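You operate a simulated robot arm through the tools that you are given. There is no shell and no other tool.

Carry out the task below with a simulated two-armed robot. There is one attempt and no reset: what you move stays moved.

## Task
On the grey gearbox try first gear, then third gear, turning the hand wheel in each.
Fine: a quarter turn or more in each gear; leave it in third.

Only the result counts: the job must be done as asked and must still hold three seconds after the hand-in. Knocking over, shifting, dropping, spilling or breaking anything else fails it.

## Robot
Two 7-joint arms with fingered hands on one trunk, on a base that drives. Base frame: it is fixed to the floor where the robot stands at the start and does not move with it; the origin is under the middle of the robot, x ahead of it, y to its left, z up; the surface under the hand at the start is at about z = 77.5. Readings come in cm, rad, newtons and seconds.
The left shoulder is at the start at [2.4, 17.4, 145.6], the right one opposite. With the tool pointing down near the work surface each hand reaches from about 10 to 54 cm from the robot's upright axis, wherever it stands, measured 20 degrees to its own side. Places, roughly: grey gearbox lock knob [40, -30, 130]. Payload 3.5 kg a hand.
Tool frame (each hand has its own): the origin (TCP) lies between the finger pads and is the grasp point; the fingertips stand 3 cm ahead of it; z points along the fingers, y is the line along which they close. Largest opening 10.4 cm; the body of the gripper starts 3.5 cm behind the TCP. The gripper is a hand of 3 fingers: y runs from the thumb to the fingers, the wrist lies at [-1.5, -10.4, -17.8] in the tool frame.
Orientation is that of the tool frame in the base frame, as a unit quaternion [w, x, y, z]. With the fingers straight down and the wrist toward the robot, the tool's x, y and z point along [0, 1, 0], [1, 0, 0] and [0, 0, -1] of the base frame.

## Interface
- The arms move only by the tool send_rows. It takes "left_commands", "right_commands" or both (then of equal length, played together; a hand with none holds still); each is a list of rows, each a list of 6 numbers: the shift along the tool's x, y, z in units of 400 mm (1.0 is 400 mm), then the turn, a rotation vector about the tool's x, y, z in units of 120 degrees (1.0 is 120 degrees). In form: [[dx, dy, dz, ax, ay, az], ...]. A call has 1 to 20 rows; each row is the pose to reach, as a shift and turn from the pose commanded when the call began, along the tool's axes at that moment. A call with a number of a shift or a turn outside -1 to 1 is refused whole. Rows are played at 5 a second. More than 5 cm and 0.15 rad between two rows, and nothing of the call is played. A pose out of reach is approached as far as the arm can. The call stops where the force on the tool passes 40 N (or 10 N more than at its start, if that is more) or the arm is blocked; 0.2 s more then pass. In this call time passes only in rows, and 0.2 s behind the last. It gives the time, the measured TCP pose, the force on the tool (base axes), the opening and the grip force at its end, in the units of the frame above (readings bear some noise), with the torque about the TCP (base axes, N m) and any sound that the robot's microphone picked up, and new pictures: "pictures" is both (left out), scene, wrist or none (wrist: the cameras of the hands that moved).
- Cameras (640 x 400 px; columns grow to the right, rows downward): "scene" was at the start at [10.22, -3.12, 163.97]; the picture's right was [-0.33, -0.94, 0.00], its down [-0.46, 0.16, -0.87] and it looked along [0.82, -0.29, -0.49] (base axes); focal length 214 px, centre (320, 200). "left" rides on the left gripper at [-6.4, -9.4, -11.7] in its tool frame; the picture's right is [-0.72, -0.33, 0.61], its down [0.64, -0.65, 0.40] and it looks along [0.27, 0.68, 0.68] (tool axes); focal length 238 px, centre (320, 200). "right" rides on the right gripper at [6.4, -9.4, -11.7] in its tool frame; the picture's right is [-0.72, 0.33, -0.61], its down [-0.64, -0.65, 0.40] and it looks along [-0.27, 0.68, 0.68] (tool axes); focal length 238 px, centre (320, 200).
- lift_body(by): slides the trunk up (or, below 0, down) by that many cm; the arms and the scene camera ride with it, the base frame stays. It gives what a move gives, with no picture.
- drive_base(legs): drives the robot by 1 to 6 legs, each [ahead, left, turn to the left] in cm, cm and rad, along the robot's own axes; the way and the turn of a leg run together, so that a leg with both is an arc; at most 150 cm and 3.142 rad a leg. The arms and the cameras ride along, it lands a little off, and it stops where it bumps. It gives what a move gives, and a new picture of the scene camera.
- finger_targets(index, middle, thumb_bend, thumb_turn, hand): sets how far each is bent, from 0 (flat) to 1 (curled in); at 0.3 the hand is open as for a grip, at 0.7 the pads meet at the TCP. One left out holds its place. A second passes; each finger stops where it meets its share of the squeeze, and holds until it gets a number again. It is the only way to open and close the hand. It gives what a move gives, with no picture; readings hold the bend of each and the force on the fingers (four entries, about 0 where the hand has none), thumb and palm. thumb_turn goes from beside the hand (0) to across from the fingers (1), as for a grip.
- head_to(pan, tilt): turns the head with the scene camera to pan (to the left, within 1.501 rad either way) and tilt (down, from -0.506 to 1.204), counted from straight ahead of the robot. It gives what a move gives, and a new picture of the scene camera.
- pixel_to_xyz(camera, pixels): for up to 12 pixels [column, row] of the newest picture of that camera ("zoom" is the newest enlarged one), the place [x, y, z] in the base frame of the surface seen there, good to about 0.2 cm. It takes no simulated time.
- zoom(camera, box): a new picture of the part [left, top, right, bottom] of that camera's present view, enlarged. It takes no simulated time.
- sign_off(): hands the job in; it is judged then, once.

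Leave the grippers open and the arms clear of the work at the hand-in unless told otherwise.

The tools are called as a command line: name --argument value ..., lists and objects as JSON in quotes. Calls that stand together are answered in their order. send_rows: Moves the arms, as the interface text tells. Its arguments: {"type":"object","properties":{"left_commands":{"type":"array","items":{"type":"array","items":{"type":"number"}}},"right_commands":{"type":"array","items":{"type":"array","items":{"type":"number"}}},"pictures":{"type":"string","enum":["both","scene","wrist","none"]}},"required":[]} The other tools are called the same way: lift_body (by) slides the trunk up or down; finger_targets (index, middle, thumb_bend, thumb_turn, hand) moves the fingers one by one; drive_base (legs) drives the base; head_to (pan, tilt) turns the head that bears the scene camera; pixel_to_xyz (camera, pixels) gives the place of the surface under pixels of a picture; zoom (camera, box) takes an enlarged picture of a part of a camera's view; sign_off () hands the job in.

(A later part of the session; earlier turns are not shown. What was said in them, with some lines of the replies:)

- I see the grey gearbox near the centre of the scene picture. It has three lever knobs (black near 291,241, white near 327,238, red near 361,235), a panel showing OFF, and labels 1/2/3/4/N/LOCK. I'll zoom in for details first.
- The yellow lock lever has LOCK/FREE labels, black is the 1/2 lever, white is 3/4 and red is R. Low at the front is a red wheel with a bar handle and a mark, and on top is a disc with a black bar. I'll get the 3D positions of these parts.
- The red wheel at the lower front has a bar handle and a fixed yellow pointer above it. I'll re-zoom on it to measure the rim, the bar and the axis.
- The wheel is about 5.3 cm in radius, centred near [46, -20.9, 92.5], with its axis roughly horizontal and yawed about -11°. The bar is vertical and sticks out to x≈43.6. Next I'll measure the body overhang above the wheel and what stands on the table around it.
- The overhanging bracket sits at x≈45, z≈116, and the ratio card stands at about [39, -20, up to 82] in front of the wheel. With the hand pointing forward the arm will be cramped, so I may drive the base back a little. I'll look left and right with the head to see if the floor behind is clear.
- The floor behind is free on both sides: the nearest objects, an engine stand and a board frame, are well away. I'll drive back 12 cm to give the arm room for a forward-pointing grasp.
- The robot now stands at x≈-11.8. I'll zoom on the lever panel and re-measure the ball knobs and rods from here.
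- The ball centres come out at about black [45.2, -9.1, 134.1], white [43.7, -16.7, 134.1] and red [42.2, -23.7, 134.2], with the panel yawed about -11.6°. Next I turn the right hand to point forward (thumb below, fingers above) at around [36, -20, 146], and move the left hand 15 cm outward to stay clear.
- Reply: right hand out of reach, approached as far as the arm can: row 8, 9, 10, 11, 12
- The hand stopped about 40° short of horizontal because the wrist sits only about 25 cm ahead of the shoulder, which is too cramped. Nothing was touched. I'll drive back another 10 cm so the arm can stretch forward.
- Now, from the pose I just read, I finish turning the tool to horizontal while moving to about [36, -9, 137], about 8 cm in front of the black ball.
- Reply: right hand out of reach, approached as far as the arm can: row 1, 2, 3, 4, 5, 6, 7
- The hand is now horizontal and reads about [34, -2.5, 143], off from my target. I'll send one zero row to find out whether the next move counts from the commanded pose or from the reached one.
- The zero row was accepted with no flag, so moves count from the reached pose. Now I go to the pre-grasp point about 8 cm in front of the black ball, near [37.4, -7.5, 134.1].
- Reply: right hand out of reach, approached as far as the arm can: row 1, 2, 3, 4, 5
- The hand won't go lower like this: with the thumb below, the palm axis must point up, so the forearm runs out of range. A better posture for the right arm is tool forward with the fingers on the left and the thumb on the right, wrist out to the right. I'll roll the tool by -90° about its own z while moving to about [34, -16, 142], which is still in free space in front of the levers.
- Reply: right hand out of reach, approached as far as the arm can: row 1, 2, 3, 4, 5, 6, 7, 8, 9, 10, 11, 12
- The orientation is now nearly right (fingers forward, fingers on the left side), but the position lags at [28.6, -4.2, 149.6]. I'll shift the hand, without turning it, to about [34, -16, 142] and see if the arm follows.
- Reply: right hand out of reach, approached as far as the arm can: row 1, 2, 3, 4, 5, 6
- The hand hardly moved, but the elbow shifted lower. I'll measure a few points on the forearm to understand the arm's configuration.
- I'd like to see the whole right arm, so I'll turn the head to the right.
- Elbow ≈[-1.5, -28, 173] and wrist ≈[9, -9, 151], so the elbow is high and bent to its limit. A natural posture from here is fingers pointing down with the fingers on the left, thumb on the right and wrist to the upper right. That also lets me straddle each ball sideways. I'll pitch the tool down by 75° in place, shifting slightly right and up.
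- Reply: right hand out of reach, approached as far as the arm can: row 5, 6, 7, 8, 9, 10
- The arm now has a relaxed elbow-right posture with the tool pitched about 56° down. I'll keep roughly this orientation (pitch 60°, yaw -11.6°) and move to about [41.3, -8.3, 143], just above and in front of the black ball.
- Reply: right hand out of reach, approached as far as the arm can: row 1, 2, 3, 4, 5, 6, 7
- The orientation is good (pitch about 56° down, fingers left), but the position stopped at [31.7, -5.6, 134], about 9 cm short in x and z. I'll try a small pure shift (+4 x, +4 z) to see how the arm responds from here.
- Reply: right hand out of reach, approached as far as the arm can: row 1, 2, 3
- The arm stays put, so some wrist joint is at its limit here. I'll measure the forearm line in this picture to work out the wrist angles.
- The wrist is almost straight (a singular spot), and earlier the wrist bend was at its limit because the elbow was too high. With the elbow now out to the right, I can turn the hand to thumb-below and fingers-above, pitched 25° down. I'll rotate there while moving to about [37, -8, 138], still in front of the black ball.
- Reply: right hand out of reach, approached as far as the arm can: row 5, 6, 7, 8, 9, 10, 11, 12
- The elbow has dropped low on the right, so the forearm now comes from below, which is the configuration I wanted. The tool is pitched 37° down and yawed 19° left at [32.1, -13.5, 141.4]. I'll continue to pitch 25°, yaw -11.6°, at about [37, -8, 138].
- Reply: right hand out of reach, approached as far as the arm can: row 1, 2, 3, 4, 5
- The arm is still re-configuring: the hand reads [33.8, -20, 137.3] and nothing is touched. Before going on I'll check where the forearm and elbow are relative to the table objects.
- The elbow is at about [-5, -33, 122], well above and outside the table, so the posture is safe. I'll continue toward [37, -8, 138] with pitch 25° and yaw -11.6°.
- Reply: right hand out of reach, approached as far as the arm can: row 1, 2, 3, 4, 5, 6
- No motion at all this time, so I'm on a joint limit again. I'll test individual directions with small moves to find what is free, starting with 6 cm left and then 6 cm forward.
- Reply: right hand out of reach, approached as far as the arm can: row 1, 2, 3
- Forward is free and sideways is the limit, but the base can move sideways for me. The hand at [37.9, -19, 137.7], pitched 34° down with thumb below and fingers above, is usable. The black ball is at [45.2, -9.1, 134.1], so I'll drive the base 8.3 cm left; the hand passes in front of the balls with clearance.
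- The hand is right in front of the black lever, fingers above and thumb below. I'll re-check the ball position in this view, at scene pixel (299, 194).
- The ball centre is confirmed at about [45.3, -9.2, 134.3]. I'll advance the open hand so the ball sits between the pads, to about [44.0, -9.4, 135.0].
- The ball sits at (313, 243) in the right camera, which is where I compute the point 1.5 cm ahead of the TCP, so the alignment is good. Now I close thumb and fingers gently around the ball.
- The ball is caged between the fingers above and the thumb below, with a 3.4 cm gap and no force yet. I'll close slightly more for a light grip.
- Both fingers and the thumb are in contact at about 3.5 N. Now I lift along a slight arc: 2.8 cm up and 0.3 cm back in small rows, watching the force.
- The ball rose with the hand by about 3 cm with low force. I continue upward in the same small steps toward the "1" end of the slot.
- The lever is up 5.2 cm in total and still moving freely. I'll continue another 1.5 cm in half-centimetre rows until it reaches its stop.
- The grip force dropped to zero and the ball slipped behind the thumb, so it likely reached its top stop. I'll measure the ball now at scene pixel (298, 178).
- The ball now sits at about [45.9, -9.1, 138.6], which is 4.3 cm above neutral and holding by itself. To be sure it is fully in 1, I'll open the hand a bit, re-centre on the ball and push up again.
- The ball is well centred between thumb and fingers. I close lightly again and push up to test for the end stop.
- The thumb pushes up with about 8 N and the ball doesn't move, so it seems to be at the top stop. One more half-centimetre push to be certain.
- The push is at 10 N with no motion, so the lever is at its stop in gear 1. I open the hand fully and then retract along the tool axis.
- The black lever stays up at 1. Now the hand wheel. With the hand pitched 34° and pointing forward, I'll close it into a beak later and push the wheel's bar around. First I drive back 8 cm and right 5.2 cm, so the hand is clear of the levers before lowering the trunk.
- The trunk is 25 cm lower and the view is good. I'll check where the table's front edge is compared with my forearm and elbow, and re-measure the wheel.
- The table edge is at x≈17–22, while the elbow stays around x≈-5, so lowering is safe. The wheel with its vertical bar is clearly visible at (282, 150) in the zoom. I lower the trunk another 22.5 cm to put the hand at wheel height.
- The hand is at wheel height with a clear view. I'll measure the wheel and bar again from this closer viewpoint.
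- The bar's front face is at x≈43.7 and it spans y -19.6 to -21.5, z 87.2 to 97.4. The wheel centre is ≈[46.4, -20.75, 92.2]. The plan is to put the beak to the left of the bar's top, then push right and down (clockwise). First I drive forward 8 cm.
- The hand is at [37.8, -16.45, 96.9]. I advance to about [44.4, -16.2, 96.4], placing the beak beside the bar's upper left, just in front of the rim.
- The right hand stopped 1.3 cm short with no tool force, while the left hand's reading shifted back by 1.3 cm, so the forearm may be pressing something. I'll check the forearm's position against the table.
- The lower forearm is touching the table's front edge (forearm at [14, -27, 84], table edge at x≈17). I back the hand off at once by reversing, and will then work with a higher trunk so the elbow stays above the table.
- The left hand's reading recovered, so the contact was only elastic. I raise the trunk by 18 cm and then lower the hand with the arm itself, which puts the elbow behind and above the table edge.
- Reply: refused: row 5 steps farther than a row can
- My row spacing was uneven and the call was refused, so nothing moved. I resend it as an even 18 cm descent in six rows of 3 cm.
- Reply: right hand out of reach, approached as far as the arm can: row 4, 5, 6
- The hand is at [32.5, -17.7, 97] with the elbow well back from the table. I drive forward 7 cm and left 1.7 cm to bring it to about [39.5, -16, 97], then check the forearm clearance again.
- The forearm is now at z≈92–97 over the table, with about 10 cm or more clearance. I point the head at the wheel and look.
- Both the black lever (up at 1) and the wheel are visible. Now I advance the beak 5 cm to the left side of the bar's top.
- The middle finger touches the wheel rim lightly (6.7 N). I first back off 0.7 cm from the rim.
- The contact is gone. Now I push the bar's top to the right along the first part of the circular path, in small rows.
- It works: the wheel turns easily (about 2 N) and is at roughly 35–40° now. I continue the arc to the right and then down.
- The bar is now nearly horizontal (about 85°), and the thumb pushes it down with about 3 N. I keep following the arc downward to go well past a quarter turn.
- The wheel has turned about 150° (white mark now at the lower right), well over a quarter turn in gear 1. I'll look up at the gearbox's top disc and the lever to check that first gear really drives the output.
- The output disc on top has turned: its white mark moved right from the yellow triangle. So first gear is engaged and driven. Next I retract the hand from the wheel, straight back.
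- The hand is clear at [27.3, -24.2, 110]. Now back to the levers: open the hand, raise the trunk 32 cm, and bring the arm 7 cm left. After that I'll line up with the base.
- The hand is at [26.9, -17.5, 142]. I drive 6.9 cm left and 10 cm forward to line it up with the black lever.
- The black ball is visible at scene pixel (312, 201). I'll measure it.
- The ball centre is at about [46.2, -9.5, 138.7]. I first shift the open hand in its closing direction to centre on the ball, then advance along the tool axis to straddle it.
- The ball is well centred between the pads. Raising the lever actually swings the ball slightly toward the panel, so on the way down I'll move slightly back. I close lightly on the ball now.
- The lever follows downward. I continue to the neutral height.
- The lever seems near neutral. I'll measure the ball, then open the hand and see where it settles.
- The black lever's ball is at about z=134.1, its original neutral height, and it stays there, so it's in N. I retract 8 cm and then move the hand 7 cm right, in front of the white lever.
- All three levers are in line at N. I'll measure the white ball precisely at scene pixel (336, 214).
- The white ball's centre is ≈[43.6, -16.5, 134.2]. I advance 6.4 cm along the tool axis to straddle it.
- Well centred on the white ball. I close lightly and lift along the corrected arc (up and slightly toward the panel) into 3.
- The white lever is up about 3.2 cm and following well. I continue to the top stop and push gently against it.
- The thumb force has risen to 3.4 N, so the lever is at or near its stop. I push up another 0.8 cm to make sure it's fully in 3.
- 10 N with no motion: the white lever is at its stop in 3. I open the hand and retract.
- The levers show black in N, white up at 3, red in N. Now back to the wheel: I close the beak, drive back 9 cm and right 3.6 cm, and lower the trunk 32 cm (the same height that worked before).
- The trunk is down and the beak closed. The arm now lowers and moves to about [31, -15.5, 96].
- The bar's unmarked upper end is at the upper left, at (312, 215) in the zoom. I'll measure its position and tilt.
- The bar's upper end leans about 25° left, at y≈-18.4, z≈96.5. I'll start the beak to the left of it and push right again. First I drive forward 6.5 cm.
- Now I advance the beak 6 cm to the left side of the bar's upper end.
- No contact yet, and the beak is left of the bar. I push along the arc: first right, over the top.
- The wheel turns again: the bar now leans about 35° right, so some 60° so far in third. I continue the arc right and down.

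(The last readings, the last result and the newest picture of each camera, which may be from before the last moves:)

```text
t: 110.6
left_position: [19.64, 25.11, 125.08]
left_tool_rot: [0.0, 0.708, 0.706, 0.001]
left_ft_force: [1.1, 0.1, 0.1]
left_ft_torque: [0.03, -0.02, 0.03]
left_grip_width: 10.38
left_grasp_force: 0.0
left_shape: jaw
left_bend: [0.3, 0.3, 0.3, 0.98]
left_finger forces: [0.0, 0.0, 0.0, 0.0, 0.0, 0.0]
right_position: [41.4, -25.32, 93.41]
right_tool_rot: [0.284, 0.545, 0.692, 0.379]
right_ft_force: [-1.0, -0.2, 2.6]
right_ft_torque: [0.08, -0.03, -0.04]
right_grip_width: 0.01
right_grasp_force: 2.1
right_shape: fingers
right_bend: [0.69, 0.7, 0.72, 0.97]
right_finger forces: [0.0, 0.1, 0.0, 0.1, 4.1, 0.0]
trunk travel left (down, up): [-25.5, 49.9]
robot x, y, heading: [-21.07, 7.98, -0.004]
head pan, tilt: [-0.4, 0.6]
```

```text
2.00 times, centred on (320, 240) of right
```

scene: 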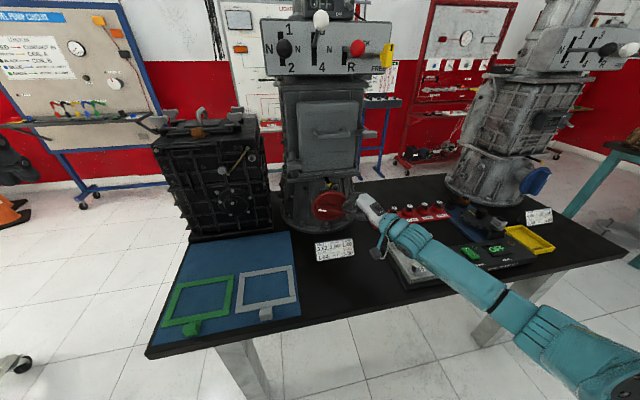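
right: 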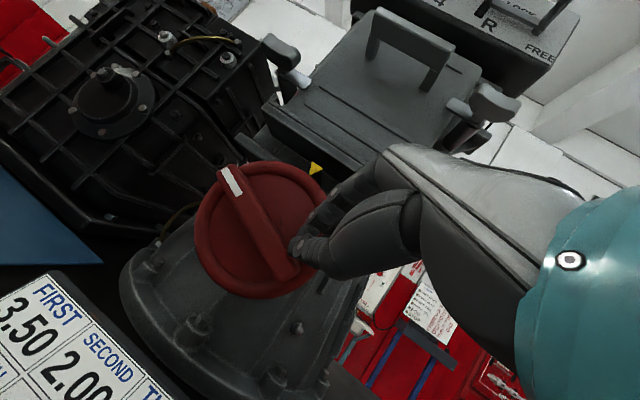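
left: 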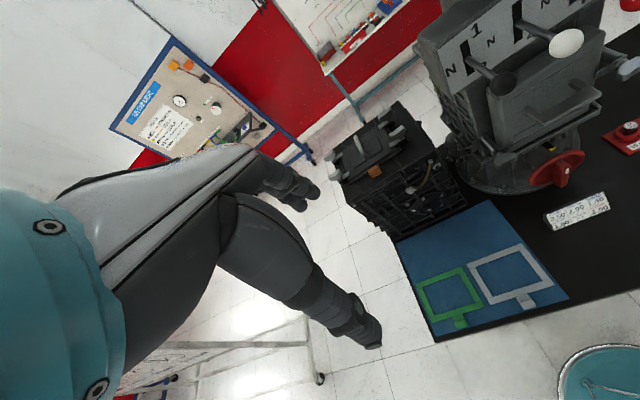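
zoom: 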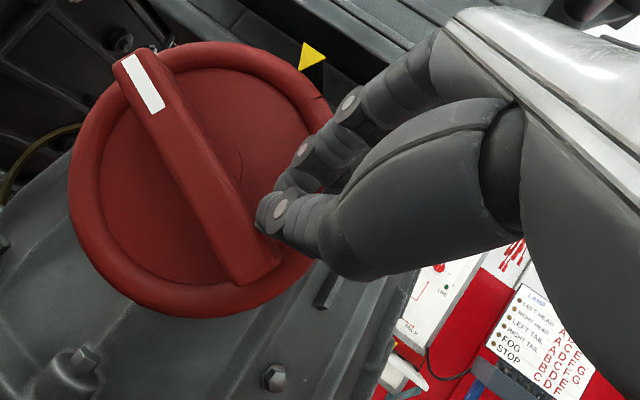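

The wheel has passed horizontal, about 130° in third. I continue down a bit more for margin.

send_rows --right_commands '[[0.0018, -0.0151, 0.0112, 0, 0, 0], [0.0036, -0.0302, 0.0224, 0, 0, 0], [0.009, -0.0455, 0.0358, 0, 0, 0], [0.0143, -0.0608, 0.0491, 0, 0, 0]]' --pictures "both"

zoom --camera "scene" --box '[270, 140, 390, 230]'

head_to --pan -0.4 --tilt 0.0

zoom --camera "scene" --box '[240, 100, 400, 240]'

```text
t: 111.6
left_position: [19.66, 25.11, 124.93]
left_tool_rot: [0.0, 0.708, 0.706, 0.0]
left_ft_force: [0.2, -0.1, -0.2]
left_ft_torque: [0.0, 0.0, -0.04]
left_grip_width: 10.39
left_grasp_force: 0.1
left_shape: jaw
left_bend: [0.3, 0.3, 0.3, 0.98]
left_finger forces: [0.1, 0.0, 0.0, 0.0, 0.0, 0.1]
right_position: [41.6, -24.68, 90.25]
right_tool_rot: [0.284, 0.546, 0.691, 0.379]
right_ft_force: [0.0, -2.2, 1.1]
right_ft_torque: [0.01, 0.03, -0.01]
right_grip_width: 0.02
right_grasp_force: 1.6
right_shape: fingers
right_bend: [0.69, 0.7, 0.71, 0.98]
right_finger forces: [0.0, 0.0, 0.0, 0.0, 2.5, 0.1]
trunk travel left (down, up): [-25.5, 49.9]
robot x, y, heading: [-21.36, 8.66, -0.008]
head pan, tilt: [-0.4, 0.6]
```

scene: 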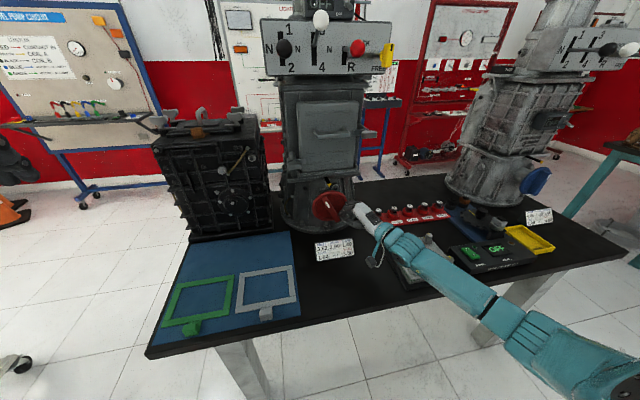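
right: 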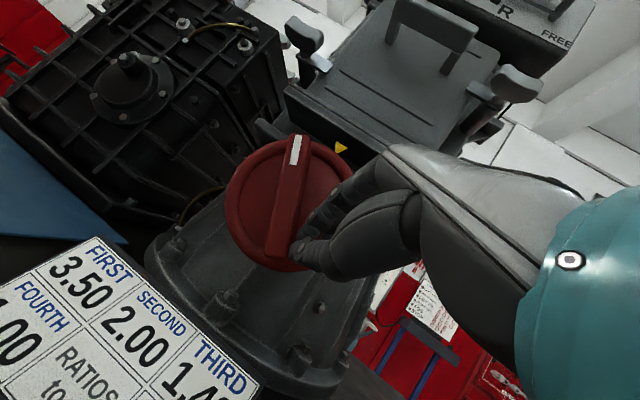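

```text
4.44 times, centred on (330, 185) of scene
```

zoom: 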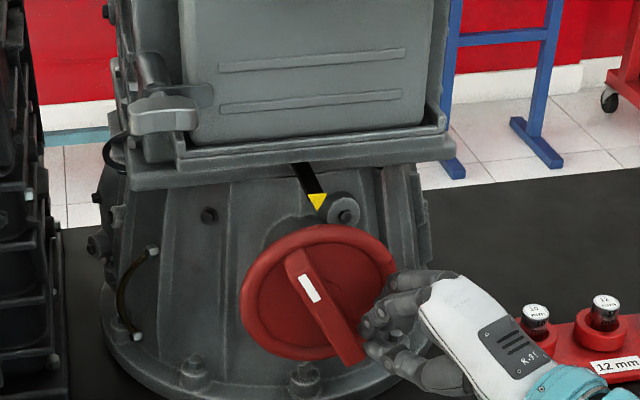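

```text
t: 112.6
left_position: [19.68, 25.16, 125.06]
left_tool_rot: [0.001, 0.708, 0.706, 0.0]
left_ft_force: [0.2, -0.2, 0.1]
left_ft_torque: [0.01, -0.01, -0.01]
left_grip_width: 10.4
left_grasp_force: 0.1
left_shape: jaw
left_bend: [0.3, 0.3, 0.3, 0.98]
left_finger forces: [0.0, 0.0, 0.0, 0.1, 0.0, 0.1]
right_position: [41.58, -24.56, 90.41]
right_tool_rot: [0.284, 0.546, 0.691, 0.379]
right_ft_force: [0.4, -1.5, 0.4]
right_ft_torque: [-0.01, 0.0, -0.01]
right_grip_width: 0.03
right_grasp_force: 1.1
right_shape: fingers
right_bend: [0.7, 0.7, 0.71, 0.98]
right_finger forces: [0.1, 0.0, 0.1, 0.1, 1.4, 0.0]
trunk travel left (down, up): [-25.5, 49.9]
robot x, y, heading: [-21.25, 7.84, -0.005]
head pan, tilt: [-0.4, 0.0]
```

scene: 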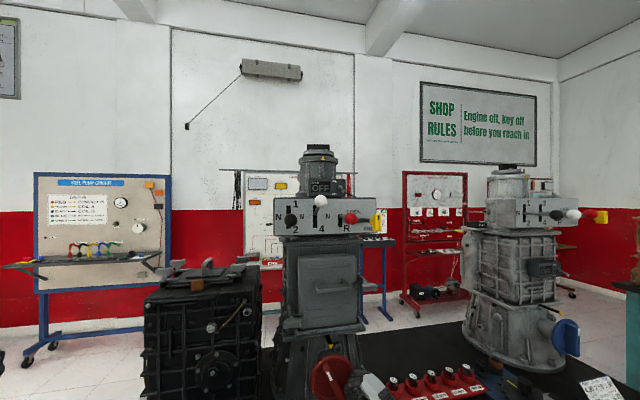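

```text
2.86 times, centred on (320, 170) of scene
```

zoom: 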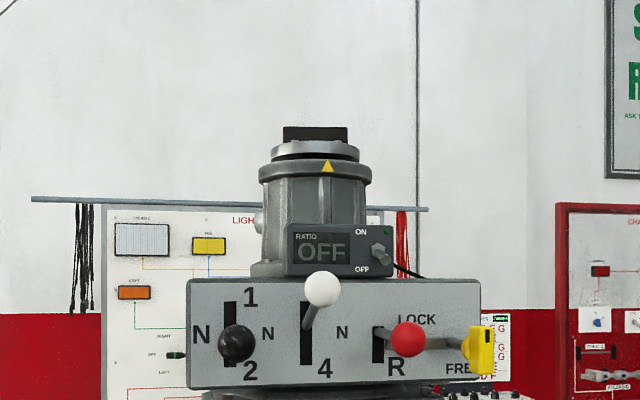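

The output disc has turned again (its white mark went round the back), so third gear drives it. The wheel made about 180° in third. The white lever is still up at 3. I now retract the hand straight back, drive away, and open the hand.

send_rows --right_commands '[[0.0143, -0.0313, -0.0471, 0, 0, 0], [0.0286, -0.0627, -0.0943, 0, 0, 0], [0.0429, -0.094, -0.1414, 0, 0, 0]]' --pictures "none"

drive_base --legs '[[-12, 0, 0]]'

finger_targets --hand "right" --index 0.3 --middle 0.3 --thumb_bend 0.3

send_rows --right_commands '[[0.0019, 0.0697, -0.0458, 0, 0, 0], [0.0038, 0.1393, -0.0915, 0, 0, 0], [0.0058, 0.209, -0.1373, 0, 0, 0], [0.0077, 0.2787, -0.183, 0, 0, 0], [0.0096, 0.3483, -0.2288, 0, 0, 0], [0.0115, 0.418, -0.2745, 0, 0, 0]]' --pictures "none"

head_to --pan -0.3 --tilt 0.4

```text
t: 113.4
left_position: [19.67, 25.09, 124.99]
left_tool_rot: [0.0, 0.708, 0.706, 0.0]
left_ft_force: [-0.9, -0.1, -0.1]
left_ft_torque: [-0.01, 0.03, 0.0]
left_grip_width: 10.37
left_grasp_force: 0.1
left_shape: jaw
left_bend: [0.3, 0.3, 0.3, 0.98]
left_finger forces: [0.1, 0.0, 0.0, 0.0, 0.0, 0.0]
right_position: [34.63, -24.39, 90.42]
right_tool_rot: [0.285, 0.547, 0.691, 0.378]
right_ft_force: [-0.8, -0.2, 0.2]
right_ft_torque: [0.0, -0.04, -0.02]
right_grip_width: 0.06
right_grasp_force: 0.0
right_shape: fingers
right_bend: [0.7, 0.7, 0.7, 0.98]
right_finger forces: [0.0, 0.0, 0.0, 0.0, 0.0, 0.0]
trunk travel left (down, up): [-25.5, 49.9]
robot x, y, heading: [-21.31, 8.42, -0.01]
head pan, tilt: [-0.4, 0.0]
```

```text
t: 114.6
left_position: [7.81, 25.24, 125.02]
left_tool_rot: [0.001, 0.708, 0.706, 0.001]
left_ft_force: [-0.3, -0.8, 0.9]
left_ft_torque: [-0.01, 0.0, 0.0]
left_grip_width: 10.37
left_grasp_force: 0.0
left_shape: jaw
left_bend: [0.3, 0.3, 0.3, 0.98]
left_finger forces: [0.0, 0.0, 0.0, 0.0, 0.0, 0.1]
right_position: [22.86, -24.45, 90.49]
right_tool_rot: [0.285, 0.546, 0.69, 0.379]
right_ft_force: [-0.5, 0.0, 0.2]
right_ft_torque: [0.02, -0.04, 0.0]
right_grip_width: 0.07
right_grasp_force: 0.1
right_shape: fingers
right_bend: [0.7, 0.7, 0.7, 0.98]
right_finger forces: [0.0, 0.0, 0.0, 0.0, 0.1, 0.0]
trunk travel left (down, up): [-25.5, 49.9]
robot x, y, heading: [-32.93, 8.17, -0.005]
head pan, tilt: [-0.4, 0.0]
```

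scene: 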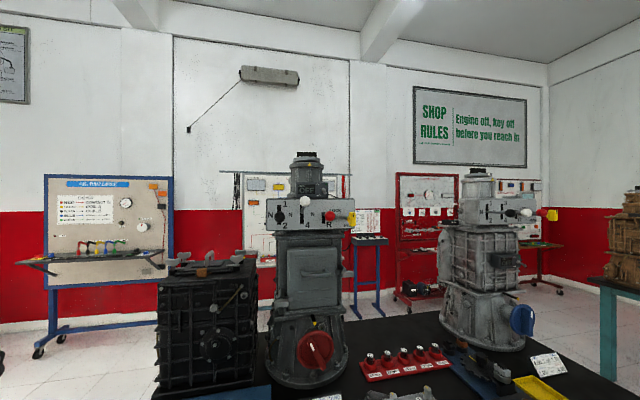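

```text
t: 115.6
left_position: [7.92, 25.15, 125.01]
left_tool_rot: [0.0, 0.709, 0.705, 0.0]
left_ft_force: [-0.3, 0.5, -0.3]
left_ft_torque: [0.02, 0.03, 0.0]
left_grip_width: 10.39
left_grasp_force: 0.0
left_shape: jaw
left_bend: [0.3, 0.3, 0.3, 0.98]
left_finger forces: [0.0, 0.1, 0.0, 0.1, 0.0, 0.0]
right_position: [22.81, -24.49, 90.42]
right_tool_rot: [0.284, 0.546, 0.691, 0.379]
right_ft_force: [0.8, -0.7, 0.7]
right_ft_torque: [-0.02, 0.02, 0.01]
right_grip_width: 10.28
right_grasp_force: 0.1
right_shape: fingers
right_bend: [0.3, 0.3, 0.3, 0.98]
right_finger forces: [0.0, 0.1, 0.0, 0.0, 0.0, 0.0]
trunk travel left (down, up): [-25.5, 49.9]
robot x, y, heading: [-32.99, 8.42, -0.006]
head pan, tilt: [-0.4, 0.0]
```

```text
t: 117.0
left_position: [7.81, 25.17, 125.01]
left_tool_rot: [0.0, 0.709, 0.706, 0.0]
left_ft_force: [-0.4, -0.4, 0.4]
left_ft_torque: [-0.04, 0.02, 0.02]
left_grip_width: 10.37
left_grasp_force: 0.0
left_shape: jaw
left_bend: [0.3, 0.3, 0.3, 0.98]
left_finger forces: [0.0, 0.0, 0.1, 0.1, 0.1, 0.1]
right_position: [23.01, -24.26, 110.49]
right_tool_rot: [0.284, 0.547, 0.69, 0.379]
right_ft_force: [-0.8, 0.4, -0.1]
right_ft_torque: [-0.01, -0.02, 0.05]
right_grip_width: 10.28
right_grasp_force: 0.0
right_shape: fingers
right_bend: [0.3, 0.3, 0.3, 0.98]
right_finger forces: [0.1, 0.0, 0.0, 0.1, 0.1, 0.0]
trunk travel left (down, up): [-25.5, 49.9]
robot x, y, heading: [-33.15, 8.18, -0.005]
head pan, tilt: [-0.4, 0.0]
```

```text
t: 117.9
left_position: [8.04, 25.21, 124.96]
left_tool_rot: [0.0, 0.708, 0.706, 0.0]
left_ft_force: [-0.1, -0.2, -0.4]
left_ft_torque: [-0.02, 0.0, -0.01]
left_grip_width: 10.37
left_grasp_force: 0.2
left_shape: jaw
left_bend: [0.3, 0.3, 0.3, 0.98]
left_finger forces: [0.0, 0.0, 0.0, 0.0, 0.0, 0.0]
right_position: [22.91, -24.28, 110.42]
right_tool_rot: [0.284, 0.547, 0.691, 0.379]
right_ft_force: [-0.3, 0.4, -0.5]
right_ft_torque: [0.01, 0.02, -0.01]
right_grip_width: 10.29
right_grasp_force: 0.0
right_shape: fingers
right_bend: [0.3, 0.3, 0.3, 0.98]
right_finger forces: [0.1, 0.1, 0.0, 0.0, 0.1, 0.1]
trunk travel left (down, up): [-25.5, 49.9]
robot x, y, heading: [-33.14, 8.57, -0.008]
head pan, tilt: [-0.3, 0.4]
```

scene: 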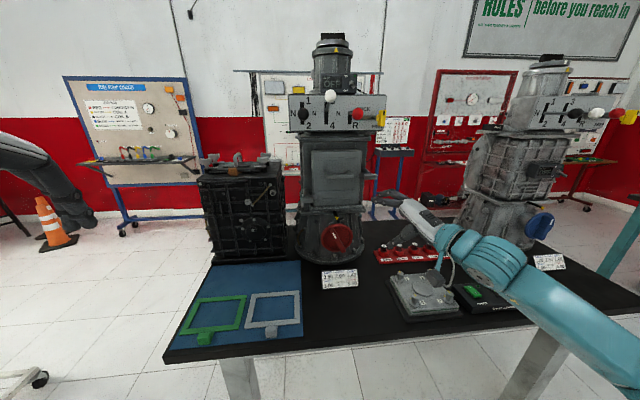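

The hand is open and clear. Final check: I'll zoom on the levers, the wheel and the card, and compare a few positions with the start.

zoom --camera "scene" --box '[270, 80, 400, 150]'

zoom --camera "scene" --box '[280, 200, 440, 300]'

pixel_to_xyz --camera "zoom" --pixels '[[168, 288], [240, 285], [310, 283], [235, 340], [235, 170], [390, 215]]'

pixel_to_xyz --camera "scene" --pixels '[[333, 99], [302, 114], [358, 113], [425, 290], [240, 305]]'

```text
4.92 times, centred on (335, 115) of scene
```

zoom: 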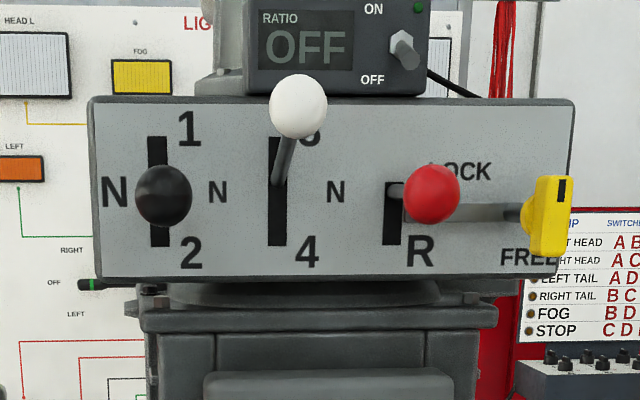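

```text
4.00 times, centred on (360, 250) of scene
```

zoom: 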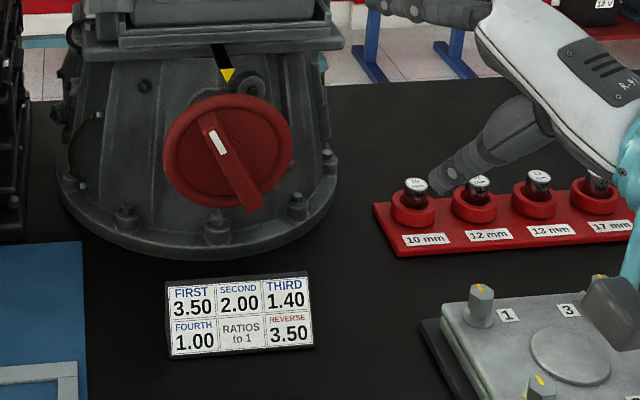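

```text
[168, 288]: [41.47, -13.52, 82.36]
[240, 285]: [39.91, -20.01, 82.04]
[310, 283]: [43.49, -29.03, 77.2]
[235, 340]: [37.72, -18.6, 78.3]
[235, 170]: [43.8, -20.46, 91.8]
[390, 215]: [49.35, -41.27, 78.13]
```

```text
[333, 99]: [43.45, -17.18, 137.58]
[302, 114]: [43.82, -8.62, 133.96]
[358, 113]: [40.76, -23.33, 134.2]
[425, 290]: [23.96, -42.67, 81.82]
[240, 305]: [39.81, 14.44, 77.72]
```

The final state looks right:
- **Levers:** black in N, white up at 3 and holding, red in N, lock untouched.
- **Wheel:** it turned about 155° in first and about 180° in third, and the output disc moved both times.
- **Surroundings:** the card, sockets and other parts are where they were, within measurement error.
- **Robot:** both hands are open and clear of the work.

I hand the job in.

sign_off

```text
The job is handed in.
```

The grey gearbox was tried in first gear, then third, and handed in with the lever still in third. I turned the hand wheel about 155° in first and about 180° in third. The output disc on top moved both times.

- **Levers at hand-in:** the 1/2 lever (black) is back in neutral, the 3/4 lever (white) is up in third, and reverse (red) is still in neutral. I didn't touch the lock knob.
- **Table contact:** early on, my right forearm pressed against the table's front edge while I was reaching for the wheel. I backed off at once and raised the trunk before trying again. The ratio card and socket rack measured where they were at the start, to within about 1 cm.
- **Robot at hand-in:** both hands are open and clear of the gearbox.
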